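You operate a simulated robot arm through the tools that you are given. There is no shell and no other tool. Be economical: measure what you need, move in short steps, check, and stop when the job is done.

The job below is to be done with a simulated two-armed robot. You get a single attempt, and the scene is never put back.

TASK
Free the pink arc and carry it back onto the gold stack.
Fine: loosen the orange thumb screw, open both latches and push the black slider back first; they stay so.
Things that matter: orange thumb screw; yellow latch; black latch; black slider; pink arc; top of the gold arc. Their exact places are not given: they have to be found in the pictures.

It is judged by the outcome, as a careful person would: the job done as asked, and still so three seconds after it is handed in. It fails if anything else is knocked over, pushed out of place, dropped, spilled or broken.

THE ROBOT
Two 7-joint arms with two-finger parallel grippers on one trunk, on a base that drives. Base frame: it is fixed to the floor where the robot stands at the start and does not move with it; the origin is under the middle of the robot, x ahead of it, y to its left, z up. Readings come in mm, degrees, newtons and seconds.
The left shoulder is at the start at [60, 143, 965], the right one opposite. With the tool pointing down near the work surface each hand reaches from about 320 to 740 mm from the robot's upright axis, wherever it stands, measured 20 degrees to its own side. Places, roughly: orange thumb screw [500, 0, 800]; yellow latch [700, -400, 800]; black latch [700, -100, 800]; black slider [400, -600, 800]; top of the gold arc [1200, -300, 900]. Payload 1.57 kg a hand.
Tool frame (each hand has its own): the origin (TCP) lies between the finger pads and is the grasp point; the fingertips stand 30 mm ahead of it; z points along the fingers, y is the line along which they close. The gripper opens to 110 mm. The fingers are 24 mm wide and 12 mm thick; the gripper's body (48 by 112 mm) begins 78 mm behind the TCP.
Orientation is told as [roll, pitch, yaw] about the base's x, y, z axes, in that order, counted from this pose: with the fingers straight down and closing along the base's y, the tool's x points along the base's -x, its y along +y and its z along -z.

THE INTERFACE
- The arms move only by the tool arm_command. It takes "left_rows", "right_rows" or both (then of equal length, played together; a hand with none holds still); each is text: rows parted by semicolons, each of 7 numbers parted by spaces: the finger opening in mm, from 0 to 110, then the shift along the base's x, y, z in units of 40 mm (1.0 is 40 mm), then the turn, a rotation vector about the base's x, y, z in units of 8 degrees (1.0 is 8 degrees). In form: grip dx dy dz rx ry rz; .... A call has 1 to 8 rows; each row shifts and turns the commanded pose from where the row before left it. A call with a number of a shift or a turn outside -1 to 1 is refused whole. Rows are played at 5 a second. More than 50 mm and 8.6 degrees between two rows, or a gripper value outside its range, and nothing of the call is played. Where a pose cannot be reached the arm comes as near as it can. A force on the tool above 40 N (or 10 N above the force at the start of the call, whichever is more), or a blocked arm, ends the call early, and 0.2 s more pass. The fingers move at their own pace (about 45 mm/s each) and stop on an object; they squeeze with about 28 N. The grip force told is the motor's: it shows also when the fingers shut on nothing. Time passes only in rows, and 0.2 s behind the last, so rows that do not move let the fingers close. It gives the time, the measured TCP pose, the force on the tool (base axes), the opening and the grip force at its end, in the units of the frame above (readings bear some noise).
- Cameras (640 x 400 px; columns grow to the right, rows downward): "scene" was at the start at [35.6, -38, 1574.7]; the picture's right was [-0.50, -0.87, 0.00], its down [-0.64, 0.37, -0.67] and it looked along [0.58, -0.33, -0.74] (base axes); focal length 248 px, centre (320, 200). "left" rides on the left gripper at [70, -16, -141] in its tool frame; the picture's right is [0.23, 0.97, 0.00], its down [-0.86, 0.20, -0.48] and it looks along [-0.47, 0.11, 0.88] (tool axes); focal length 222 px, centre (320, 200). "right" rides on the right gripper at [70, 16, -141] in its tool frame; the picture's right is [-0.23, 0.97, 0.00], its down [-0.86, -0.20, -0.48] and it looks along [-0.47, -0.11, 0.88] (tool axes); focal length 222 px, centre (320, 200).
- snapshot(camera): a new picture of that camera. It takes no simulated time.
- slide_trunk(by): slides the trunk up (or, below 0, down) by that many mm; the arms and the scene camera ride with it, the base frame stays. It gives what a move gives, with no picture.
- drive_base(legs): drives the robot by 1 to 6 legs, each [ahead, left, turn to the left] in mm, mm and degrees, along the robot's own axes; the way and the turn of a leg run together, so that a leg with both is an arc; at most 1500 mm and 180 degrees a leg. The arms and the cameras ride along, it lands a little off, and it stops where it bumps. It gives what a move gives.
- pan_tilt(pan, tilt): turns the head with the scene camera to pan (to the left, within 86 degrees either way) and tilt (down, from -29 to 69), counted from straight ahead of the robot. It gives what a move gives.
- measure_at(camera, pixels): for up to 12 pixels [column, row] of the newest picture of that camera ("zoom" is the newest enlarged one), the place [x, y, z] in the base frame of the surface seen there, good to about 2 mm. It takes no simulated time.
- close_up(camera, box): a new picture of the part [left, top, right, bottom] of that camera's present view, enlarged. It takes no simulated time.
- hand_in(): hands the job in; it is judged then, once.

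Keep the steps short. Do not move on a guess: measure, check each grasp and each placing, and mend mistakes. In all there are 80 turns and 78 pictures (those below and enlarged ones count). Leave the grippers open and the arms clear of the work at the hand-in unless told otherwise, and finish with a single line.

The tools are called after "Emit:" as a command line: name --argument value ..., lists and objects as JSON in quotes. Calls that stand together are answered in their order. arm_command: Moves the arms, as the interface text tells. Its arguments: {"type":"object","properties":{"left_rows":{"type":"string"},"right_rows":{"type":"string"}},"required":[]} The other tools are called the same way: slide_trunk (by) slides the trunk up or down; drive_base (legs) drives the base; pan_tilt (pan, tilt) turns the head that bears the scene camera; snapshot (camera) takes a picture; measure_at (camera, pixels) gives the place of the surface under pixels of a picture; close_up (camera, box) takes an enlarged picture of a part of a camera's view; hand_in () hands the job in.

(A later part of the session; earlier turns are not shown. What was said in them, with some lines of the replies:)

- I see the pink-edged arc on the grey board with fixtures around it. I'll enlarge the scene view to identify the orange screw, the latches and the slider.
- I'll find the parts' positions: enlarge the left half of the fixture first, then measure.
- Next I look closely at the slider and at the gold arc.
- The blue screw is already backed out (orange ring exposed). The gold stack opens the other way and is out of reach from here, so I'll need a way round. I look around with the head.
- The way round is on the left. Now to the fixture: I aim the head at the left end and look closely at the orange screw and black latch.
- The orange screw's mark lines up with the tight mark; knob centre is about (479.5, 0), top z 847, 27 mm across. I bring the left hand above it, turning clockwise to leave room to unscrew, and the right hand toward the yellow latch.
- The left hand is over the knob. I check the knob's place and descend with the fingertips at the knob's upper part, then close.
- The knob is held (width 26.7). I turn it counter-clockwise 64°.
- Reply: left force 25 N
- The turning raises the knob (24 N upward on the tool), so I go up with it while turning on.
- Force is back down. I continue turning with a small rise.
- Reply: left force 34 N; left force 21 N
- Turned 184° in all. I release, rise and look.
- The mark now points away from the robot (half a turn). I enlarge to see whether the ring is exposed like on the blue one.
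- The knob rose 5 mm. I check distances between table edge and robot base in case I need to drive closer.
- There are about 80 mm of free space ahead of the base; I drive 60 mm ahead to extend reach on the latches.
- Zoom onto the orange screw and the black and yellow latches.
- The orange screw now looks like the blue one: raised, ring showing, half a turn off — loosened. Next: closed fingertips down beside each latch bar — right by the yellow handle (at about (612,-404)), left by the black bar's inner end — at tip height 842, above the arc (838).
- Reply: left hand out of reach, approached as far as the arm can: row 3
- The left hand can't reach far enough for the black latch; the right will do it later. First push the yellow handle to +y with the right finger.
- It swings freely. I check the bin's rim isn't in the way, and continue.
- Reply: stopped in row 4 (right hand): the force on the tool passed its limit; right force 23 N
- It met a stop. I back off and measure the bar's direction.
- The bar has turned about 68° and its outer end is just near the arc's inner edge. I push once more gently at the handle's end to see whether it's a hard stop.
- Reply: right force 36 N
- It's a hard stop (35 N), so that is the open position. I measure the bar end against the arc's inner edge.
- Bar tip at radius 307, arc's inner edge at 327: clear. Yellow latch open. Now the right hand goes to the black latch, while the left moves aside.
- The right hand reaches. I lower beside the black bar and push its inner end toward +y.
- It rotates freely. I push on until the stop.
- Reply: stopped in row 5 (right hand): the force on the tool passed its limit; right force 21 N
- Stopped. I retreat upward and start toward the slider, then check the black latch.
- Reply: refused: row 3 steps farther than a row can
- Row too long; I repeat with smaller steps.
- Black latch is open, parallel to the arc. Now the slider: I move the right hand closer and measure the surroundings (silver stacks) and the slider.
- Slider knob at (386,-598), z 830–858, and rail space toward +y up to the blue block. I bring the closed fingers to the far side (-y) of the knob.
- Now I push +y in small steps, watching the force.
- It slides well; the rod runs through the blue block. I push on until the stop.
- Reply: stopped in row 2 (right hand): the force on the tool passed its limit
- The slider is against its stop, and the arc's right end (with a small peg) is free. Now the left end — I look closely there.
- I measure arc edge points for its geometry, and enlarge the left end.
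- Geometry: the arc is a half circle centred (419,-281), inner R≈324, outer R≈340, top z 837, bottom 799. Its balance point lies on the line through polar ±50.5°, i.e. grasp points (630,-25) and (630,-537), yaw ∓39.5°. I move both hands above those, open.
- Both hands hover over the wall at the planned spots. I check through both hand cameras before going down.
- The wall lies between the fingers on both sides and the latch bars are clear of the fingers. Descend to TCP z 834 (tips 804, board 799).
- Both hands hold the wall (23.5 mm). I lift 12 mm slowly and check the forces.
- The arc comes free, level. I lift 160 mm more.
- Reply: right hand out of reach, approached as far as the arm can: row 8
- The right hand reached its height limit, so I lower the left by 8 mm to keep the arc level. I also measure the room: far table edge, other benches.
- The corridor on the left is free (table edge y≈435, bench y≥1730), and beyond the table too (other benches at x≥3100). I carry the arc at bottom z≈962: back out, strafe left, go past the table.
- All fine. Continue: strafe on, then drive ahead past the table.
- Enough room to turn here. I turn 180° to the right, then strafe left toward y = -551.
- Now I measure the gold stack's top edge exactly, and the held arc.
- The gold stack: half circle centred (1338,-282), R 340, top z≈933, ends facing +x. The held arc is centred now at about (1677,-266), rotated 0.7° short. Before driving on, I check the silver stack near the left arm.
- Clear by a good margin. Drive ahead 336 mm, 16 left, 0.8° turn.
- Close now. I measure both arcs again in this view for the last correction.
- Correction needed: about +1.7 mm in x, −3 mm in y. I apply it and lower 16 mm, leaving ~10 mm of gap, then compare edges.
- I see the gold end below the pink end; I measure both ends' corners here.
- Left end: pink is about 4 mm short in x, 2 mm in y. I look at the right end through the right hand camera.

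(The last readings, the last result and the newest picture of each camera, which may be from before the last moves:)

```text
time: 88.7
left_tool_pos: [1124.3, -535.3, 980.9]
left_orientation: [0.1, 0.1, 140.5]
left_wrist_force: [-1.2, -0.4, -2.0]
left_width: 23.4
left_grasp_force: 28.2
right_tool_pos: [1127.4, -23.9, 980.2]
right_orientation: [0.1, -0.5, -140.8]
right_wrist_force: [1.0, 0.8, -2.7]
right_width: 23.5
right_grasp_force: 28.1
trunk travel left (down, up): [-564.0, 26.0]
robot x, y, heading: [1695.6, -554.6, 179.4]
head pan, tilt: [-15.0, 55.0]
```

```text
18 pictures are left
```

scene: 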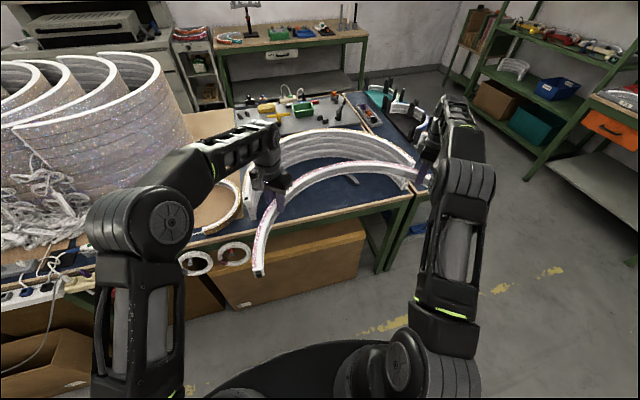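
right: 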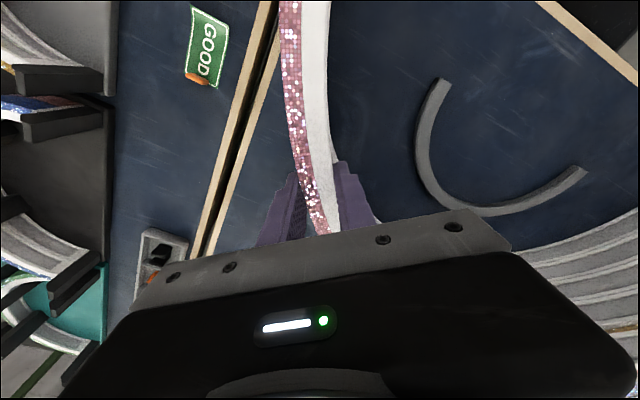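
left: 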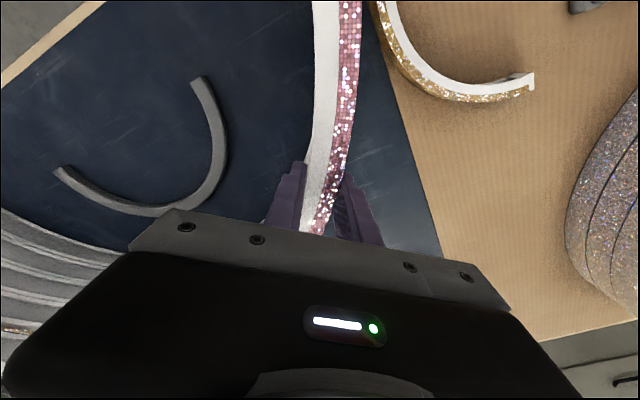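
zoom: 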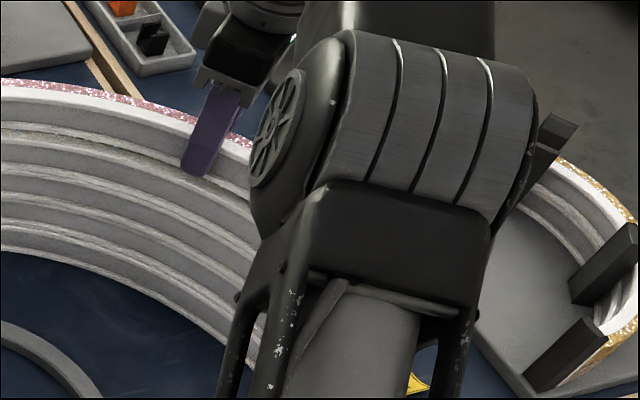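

I apply the fine correction (0.35° turn about the arc's centre, +1.7, −2 mm) and go 4 mm lower, then re-measure the left end and the apex.

Emit:
arm_command --left_rows "0 0.04 -0.041 -0.05 0 0 0.022;0 0.041 -0.041 -0.05 0 0 0.022;0 0 0 0 0 0 0" --right_rows "0 0.002 -0.041 -0.05 0 0 0.022;0 0.002 -0.041 -0.05 0 0 0.022;0 0 0 0 0 0 0"

Emit:
close_up --camera "scene" --box '[240, 190, 320, 250]'

Emit:
measure_at --camera "zoom" --pixels '[[152, 318], [208, 309], [180, 392], [222, 384], [160, 335], [212, 335], [175, 382], [225, 371], [170, 378], [229, 366]]'

```text
time: 89.5
left_tool_pos: [1128.8, -539.1, 978.2]
left_orientation: [0.1, 0.1, 140.8]
left_wrist_force: [-1.7, 0.5, -2.3]
left_width: 23.3
left_grasp_force: 28.0
right_tool_pos: [1126.6, -26.3, 976.5]
right_orientation: [0.1, -0.5, -140.4]
right_wrist_force: [0.6, -1.1, -1.9]
right_width: 23.3
right_grasp_force: 27.7
trunk travel left (down, up): [-564.0, 26.0]
robot x, y, heading: [1695.2, -558.0, 179.5]
head pan, tilt: [-15.0, 55.0]
```

```text
6.67 times, centred on (280, 220) of scene
```

zoom: 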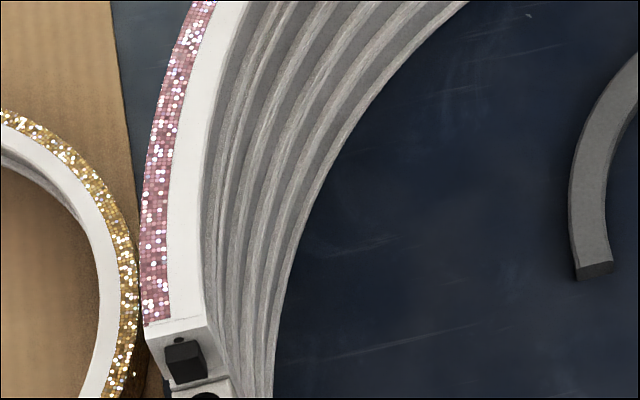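

```text
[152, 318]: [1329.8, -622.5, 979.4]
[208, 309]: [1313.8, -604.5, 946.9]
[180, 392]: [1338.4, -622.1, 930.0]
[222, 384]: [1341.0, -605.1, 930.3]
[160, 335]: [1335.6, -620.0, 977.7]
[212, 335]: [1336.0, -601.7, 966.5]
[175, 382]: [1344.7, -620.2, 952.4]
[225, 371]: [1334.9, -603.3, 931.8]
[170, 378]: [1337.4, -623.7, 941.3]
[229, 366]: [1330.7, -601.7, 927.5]
```

Left end now matches within ~1.5 mm. I check the apex and right side profile.

Emit:
close_up --camera "scene" --box '[320, 120, 400, 180]'

Emit:
measure_at --camera "zoom" --pixels '[[200, 80], [200, 90], [200, 100], [200, 110], [200, 120], [200, 130], [200, 140], [200, 150], [200, 160], [200, 170], [200, 180], [200, 190]]'

Emit:
measure_at --camera "zoom" --pixels '[[600, 100], [600, 110], [600, 120], [600, 130], [600, 140], [600, 150], [600, 160], [600, 170], [600, 180], [600, 190], [600, 200], [600, 210]]'

```text
6.67 times, centred on (360, 150) of scene
```

zoom: 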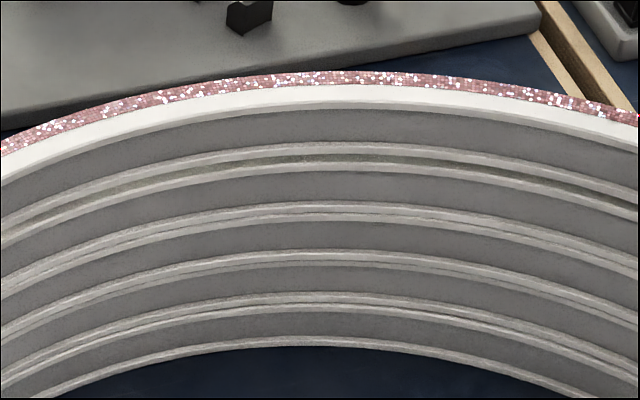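

```text
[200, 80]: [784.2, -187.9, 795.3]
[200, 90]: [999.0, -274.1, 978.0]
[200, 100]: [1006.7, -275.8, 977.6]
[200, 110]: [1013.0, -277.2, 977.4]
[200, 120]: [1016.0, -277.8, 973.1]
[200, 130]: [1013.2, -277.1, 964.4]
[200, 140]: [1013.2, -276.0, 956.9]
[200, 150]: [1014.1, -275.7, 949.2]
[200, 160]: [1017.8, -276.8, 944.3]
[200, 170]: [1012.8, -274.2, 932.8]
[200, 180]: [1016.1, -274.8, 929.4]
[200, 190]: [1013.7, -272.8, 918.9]
```

```text
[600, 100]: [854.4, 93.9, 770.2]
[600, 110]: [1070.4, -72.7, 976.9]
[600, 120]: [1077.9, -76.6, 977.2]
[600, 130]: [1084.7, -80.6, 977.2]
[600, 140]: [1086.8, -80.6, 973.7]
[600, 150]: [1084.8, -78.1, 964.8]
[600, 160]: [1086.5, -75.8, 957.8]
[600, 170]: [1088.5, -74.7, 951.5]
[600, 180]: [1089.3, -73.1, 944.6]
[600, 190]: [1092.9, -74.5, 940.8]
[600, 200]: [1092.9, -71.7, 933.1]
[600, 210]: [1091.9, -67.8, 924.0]
```

Everything matches within 1–2 mm; the remaining gap is about 6–7 mm. Lower gently until contact.

Emit:
arm_command --left_rows "0 0 0 -0.05 0 0 0;0 0 0 -0.05 0 0 0;0 0 0 -0.04 0 0 0;0 0 0 0 0 0 0" --right_rows "0 0 0 -0.05 0 0 0;0 0 0 -0.05 0 0 0;0 0 0 -0.04 0 0 0;0 0 0 0 0 0 0"

Emit:
close_up --camera "scene" --box '[220, 90, 460, 250]'

```text
time: 90.5
left_tool_pos: [1127.7, -539.2, 971.8]
left_orientation: [0.1, 0.1, 140.9]
left_wrist_force: [-1.0, 1.8, -1.9]
left_width: 23.7
left_grasp_force: 27.8
right_tool_pos: [1125.8, -28.2, 969.8]
right_orientation: [0.1, -0.6, -140.5]
right_wrist_force: [1.5, -1.9, -1.3]
right_width: 23.3
right_grasp_force: 28.2
trunk travel left (down, up): [-564.0, 26.0]
robot x, y, heading: [1697.9, -556.8, 179.7]
head pan, tilt: [-15.0, 55.0]
```

```text
2.50 times, centred on (340, 170) of scene
```

zoom: 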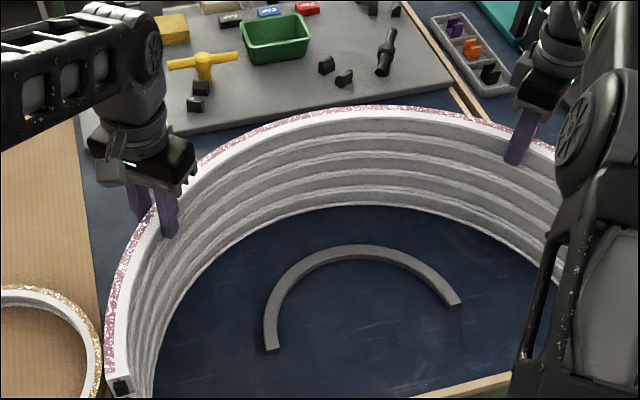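

No contact yet (expected at TCP z≈968). Lower a bit more.

Emit:
arm_command --left_rows "0 0 0 -0.04 0 0 0;0 0 0 -0.03 0 0 0;0 0 0 -0.03 0 0 0;0 0 0 0 0 0 0" --right_rows "0 0 0 -0.04 0 0 0;0 0 0 -0.03 0 0 0;0 0 0 0 0 0 0;0 0 0 0 0 0 0"

Emit:
measure_at --camera "zoom" --pixels '[[115, 300], [380, 107], [520, 137]]'

```text
time: 91.5
left_tool_pos: [1129.2, -539.9, 968.9]
left_orientation: [0.1, 0.0, 140.9]
left_wrist_force: [-2.7, 1.1, 6.3]
left_width: 23.1
left_grasp_force: 28.2
right_tool_pos: [1126.4, -26.0, 970.8]
right_orientation: [0.0, -0.7, -140.6]
right_wrist_force: [-2.7, 1.8, 14.1]
right_width: 23.5
right_grasp_force: 27.5
trunk travel left (down, up): [-564.0, 26.0]
robot x, y, heading: [1694.1, -553.7, 179.6]
head pan, tilt: [-15.0, 55.0]
```

```text
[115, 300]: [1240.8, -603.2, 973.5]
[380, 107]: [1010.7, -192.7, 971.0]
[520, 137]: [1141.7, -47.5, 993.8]
```

Contact on both sides (6 and 14 N up). I look for any gap before letting go.

Emit:
close_up --camera "scene" --box '[240, 190, 320, 250]'

Emit:
close_up --camera "scene" --box '[330, 120, 430, 180]'

Emit:
measure_at --camera "zoom" --pixels '[[200, 100], [200, 130], [200, 150], [200, 170], [200, 185], [450, 110], [450, 140], [450, 160], [450, 175], [450, 190]]'

```text
6.67 times, centred on (280, 220) of scene
```

zoom: 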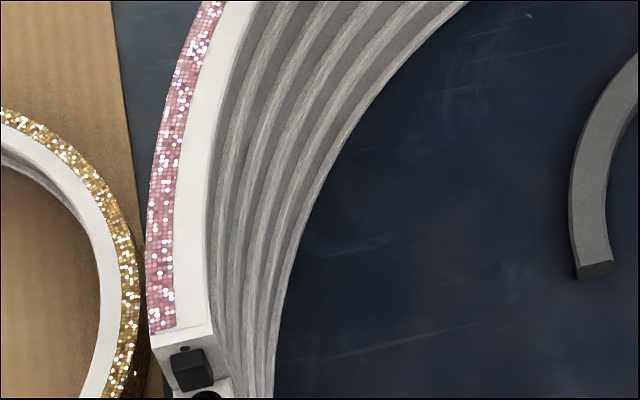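

```text
6.40 times, centred on (380, 150) of scene
```

zoom: 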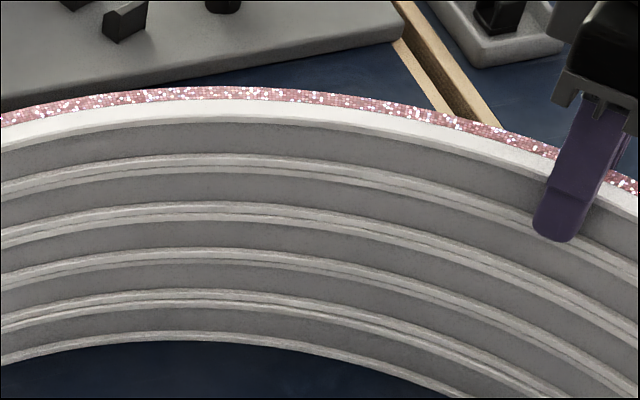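

```text
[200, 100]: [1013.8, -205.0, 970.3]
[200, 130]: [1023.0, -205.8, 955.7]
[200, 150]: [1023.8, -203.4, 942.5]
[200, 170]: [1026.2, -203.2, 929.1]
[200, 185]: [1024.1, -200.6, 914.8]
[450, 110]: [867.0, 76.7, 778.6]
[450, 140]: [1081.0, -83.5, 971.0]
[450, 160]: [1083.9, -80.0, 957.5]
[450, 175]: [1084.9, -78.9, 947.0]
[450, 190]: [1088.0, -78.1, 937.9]
```

No gap: the pink arc sits flush on the gold. I open both hands, then rise straight up.

Emit:
arm_command --left_rows "50 0 0 0 0 0 0;50 0 0 0 0 0 0;50 0 0 0 0 0 0" --right_rows "50 0 0 0 0 0 0;50 0 0 0 0 0 0;50 0 0 0 0 0 0"

Emit:
close_up --camera "scene" --box '[220, 90, 460, 250]'

```text
time: 92.3
left_tool_pos: [1128.5, -539.3, 968.1]
left_orientation: [0.1, 0.0, 140.9]
left_wrist_force: [-0.1, -0.6, -0.9]
left_width: 49.9
left_grasp_force: 0.1
right_tool_pos: [1127.5, -27.6, 967.0]
right_orientation: [0.1, -0.6, -140.5]
right_wrist_force: [-0.7, 0.5, -0.6]
right_width: 50.1
right_grasp_force: 0.1
trunk travel left (down, up): [-564.0, 26.0]
robot x, y, heading: [1699.2, -555.6, 179.6]
head pan, tilt: [-15.0, 55.0]
```

```text
2.50 times, centred on (340, 170) of scene
```

zoom: 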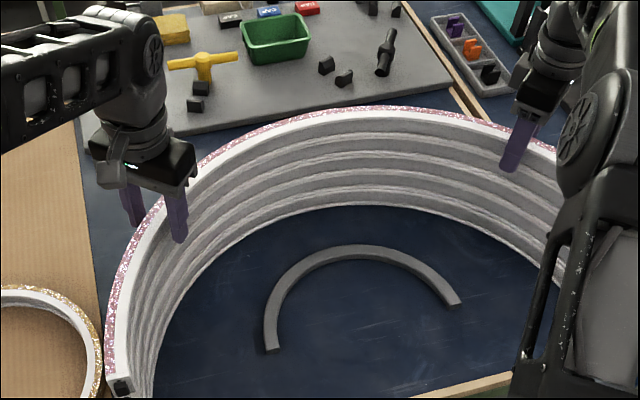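

Released and the arc stays. I raise with the trunk (24 mm), then the arms.

Emit:
slide_trunk --by 25

Emit:
arm_command --left_rows "50 0 0 0.3 0 0 0;50 0 0 0.3 0 0 0;50 0 0 0.1 0 0 0" --right_rows "50 0 0 0.3 0 0 0;50 0 0 0.3 0 0 0;50 0 0 0.1 0 0 0"

```text
time: 93.0
left_tool_pos: [1127.2, -538.9, 994.6]
left_orientation: [0.1, 0.1, 140.8]
left_wrist_force: [0.6, 0.0, -0.6]
left_width: 50.1
left_grasp_force: 0.0
right_tool_pos: [1126.2, -27.4, 993.5]
right_orientation: [0.1, -0.6, -140.4]
right_wrist_force: [0.1, -0.5, 0.3]
right_width: 50.1
right_grasp_force: 0.0
trunk travel left (down, up): [-589.0, 1.0]
robot x, y, heading: [1695.6, -558.1, 179.6]
head pan, tilt: [-15.0, 55.0]
```

```text
time: 93.8
left_tool_pos: [1128.8, -540.3, 1020.9]
left_orientation: [0.1, 0.1, 140.7]
left_wrist_force: [-0.5, -0.5, -0.7]
left_width: 50.1
left_grasp_force: 0.1
right_tool_pos: [1126.8, -27.1, 1021.9]
right_orientation: [0.1, -0.5, -140.4]
right_wrist_force: [-0.2, -0.2, 0.0]
right_width: 50.2
right_grasp_force: 0.2
trunk travel left (down, up): [-589.0, 1.0]
robot x, y, heading: [1695.8, -553.7, 179.7]
head pan, tilt: [-15.0, 55.0]
```

Tips are at z 991, 20 mm above the arc (971). I back the robot off 450 mm and check.

Emit:
drive_base --legs '[[-450, 0, 0]]'

Emit:
pan_tilt --pan -18 --tilt 40

Emit:
close_up --camera "scene" --box '[180, 90, 460, 265]'

```text
time: 96.5
left_tool_pos: [1584.3, -548.3, 1022.7]
left_orientation: [0.0, 0.1, 141.7]
left_wrist_force: [0.8, 0.2, 0.1]
left_width: 50.1
left_grasp_force: 0.0
right_tool_pos: [1576.4, -35.1, 1021.5]
right_orientation: [0.2, -0.6, -139.6]
right_wrist_force: [-0.7, 0.2, 0.0]
right_width: 50.3
right_grasp_force: 0.1
trunk travel left (down, up): [-589.0, 1.0]
robot x, y, heading: [2152.9, -554.7, -179.7]
head pan, tilt: [-15.0, 55.0]
```

```text
time: 97.3
left_tool_pos: [1584.4, -547.4, 1020.4]
left_orientation: [0.1, 0.1, 141.7]
left_wrist_force: [-0.5, -1.1, -0.5]
left_width: 49.9
left_grasp_force: 0.0
right_tool_pos: [1574.1, -34.5, 1021.1]
right_orientation: [0.1, -0.7, -139.6]
right_wrist_force: [-0.4, -1.2, 0.2]
right_width: 49.7
right_grasp_force: 0.1
trunk travel left (down, up): [-589.0, 1.0]
robot x, y, heading: [2151.3, -557.2, -179.8]
head pan, tilt: [-18.0, 40.0]
```

```text
2.29 times, centred on (320, 178) of scene
```

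zoom: 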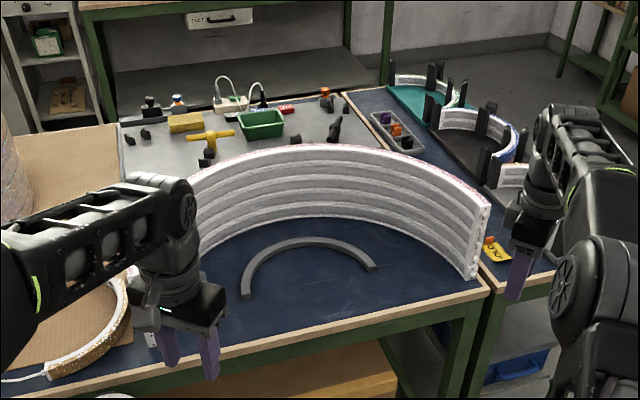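

The stack looks flush. One enlarged look at the right end confirms the alignment; I measure it.

Emit:
close_up --camera "scene" --box '[350, 155, 414, 225]'

```text
5.71 times, centred on (382, 190) of scene
```

zoom: 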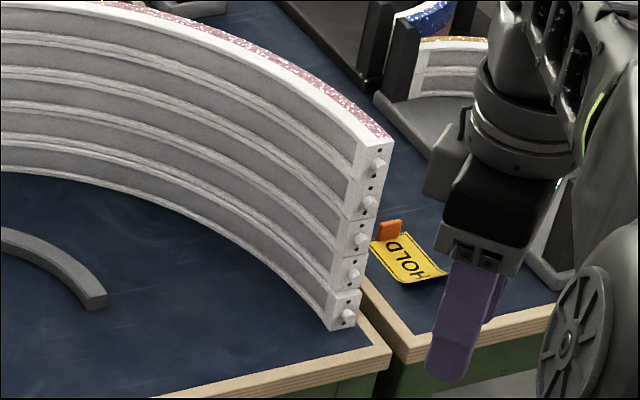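

The pink layer's end and peg line up with the layers below. The grippers are open and clear, so I hand in.

Emit:
hand_in

```text
The job is handed in.
```

The pink arc is freed and sits flush and aligned on top of the gold stack; the orange screw is loosened, both latches are open, the slider is pushed back, and the hands are open and clear.
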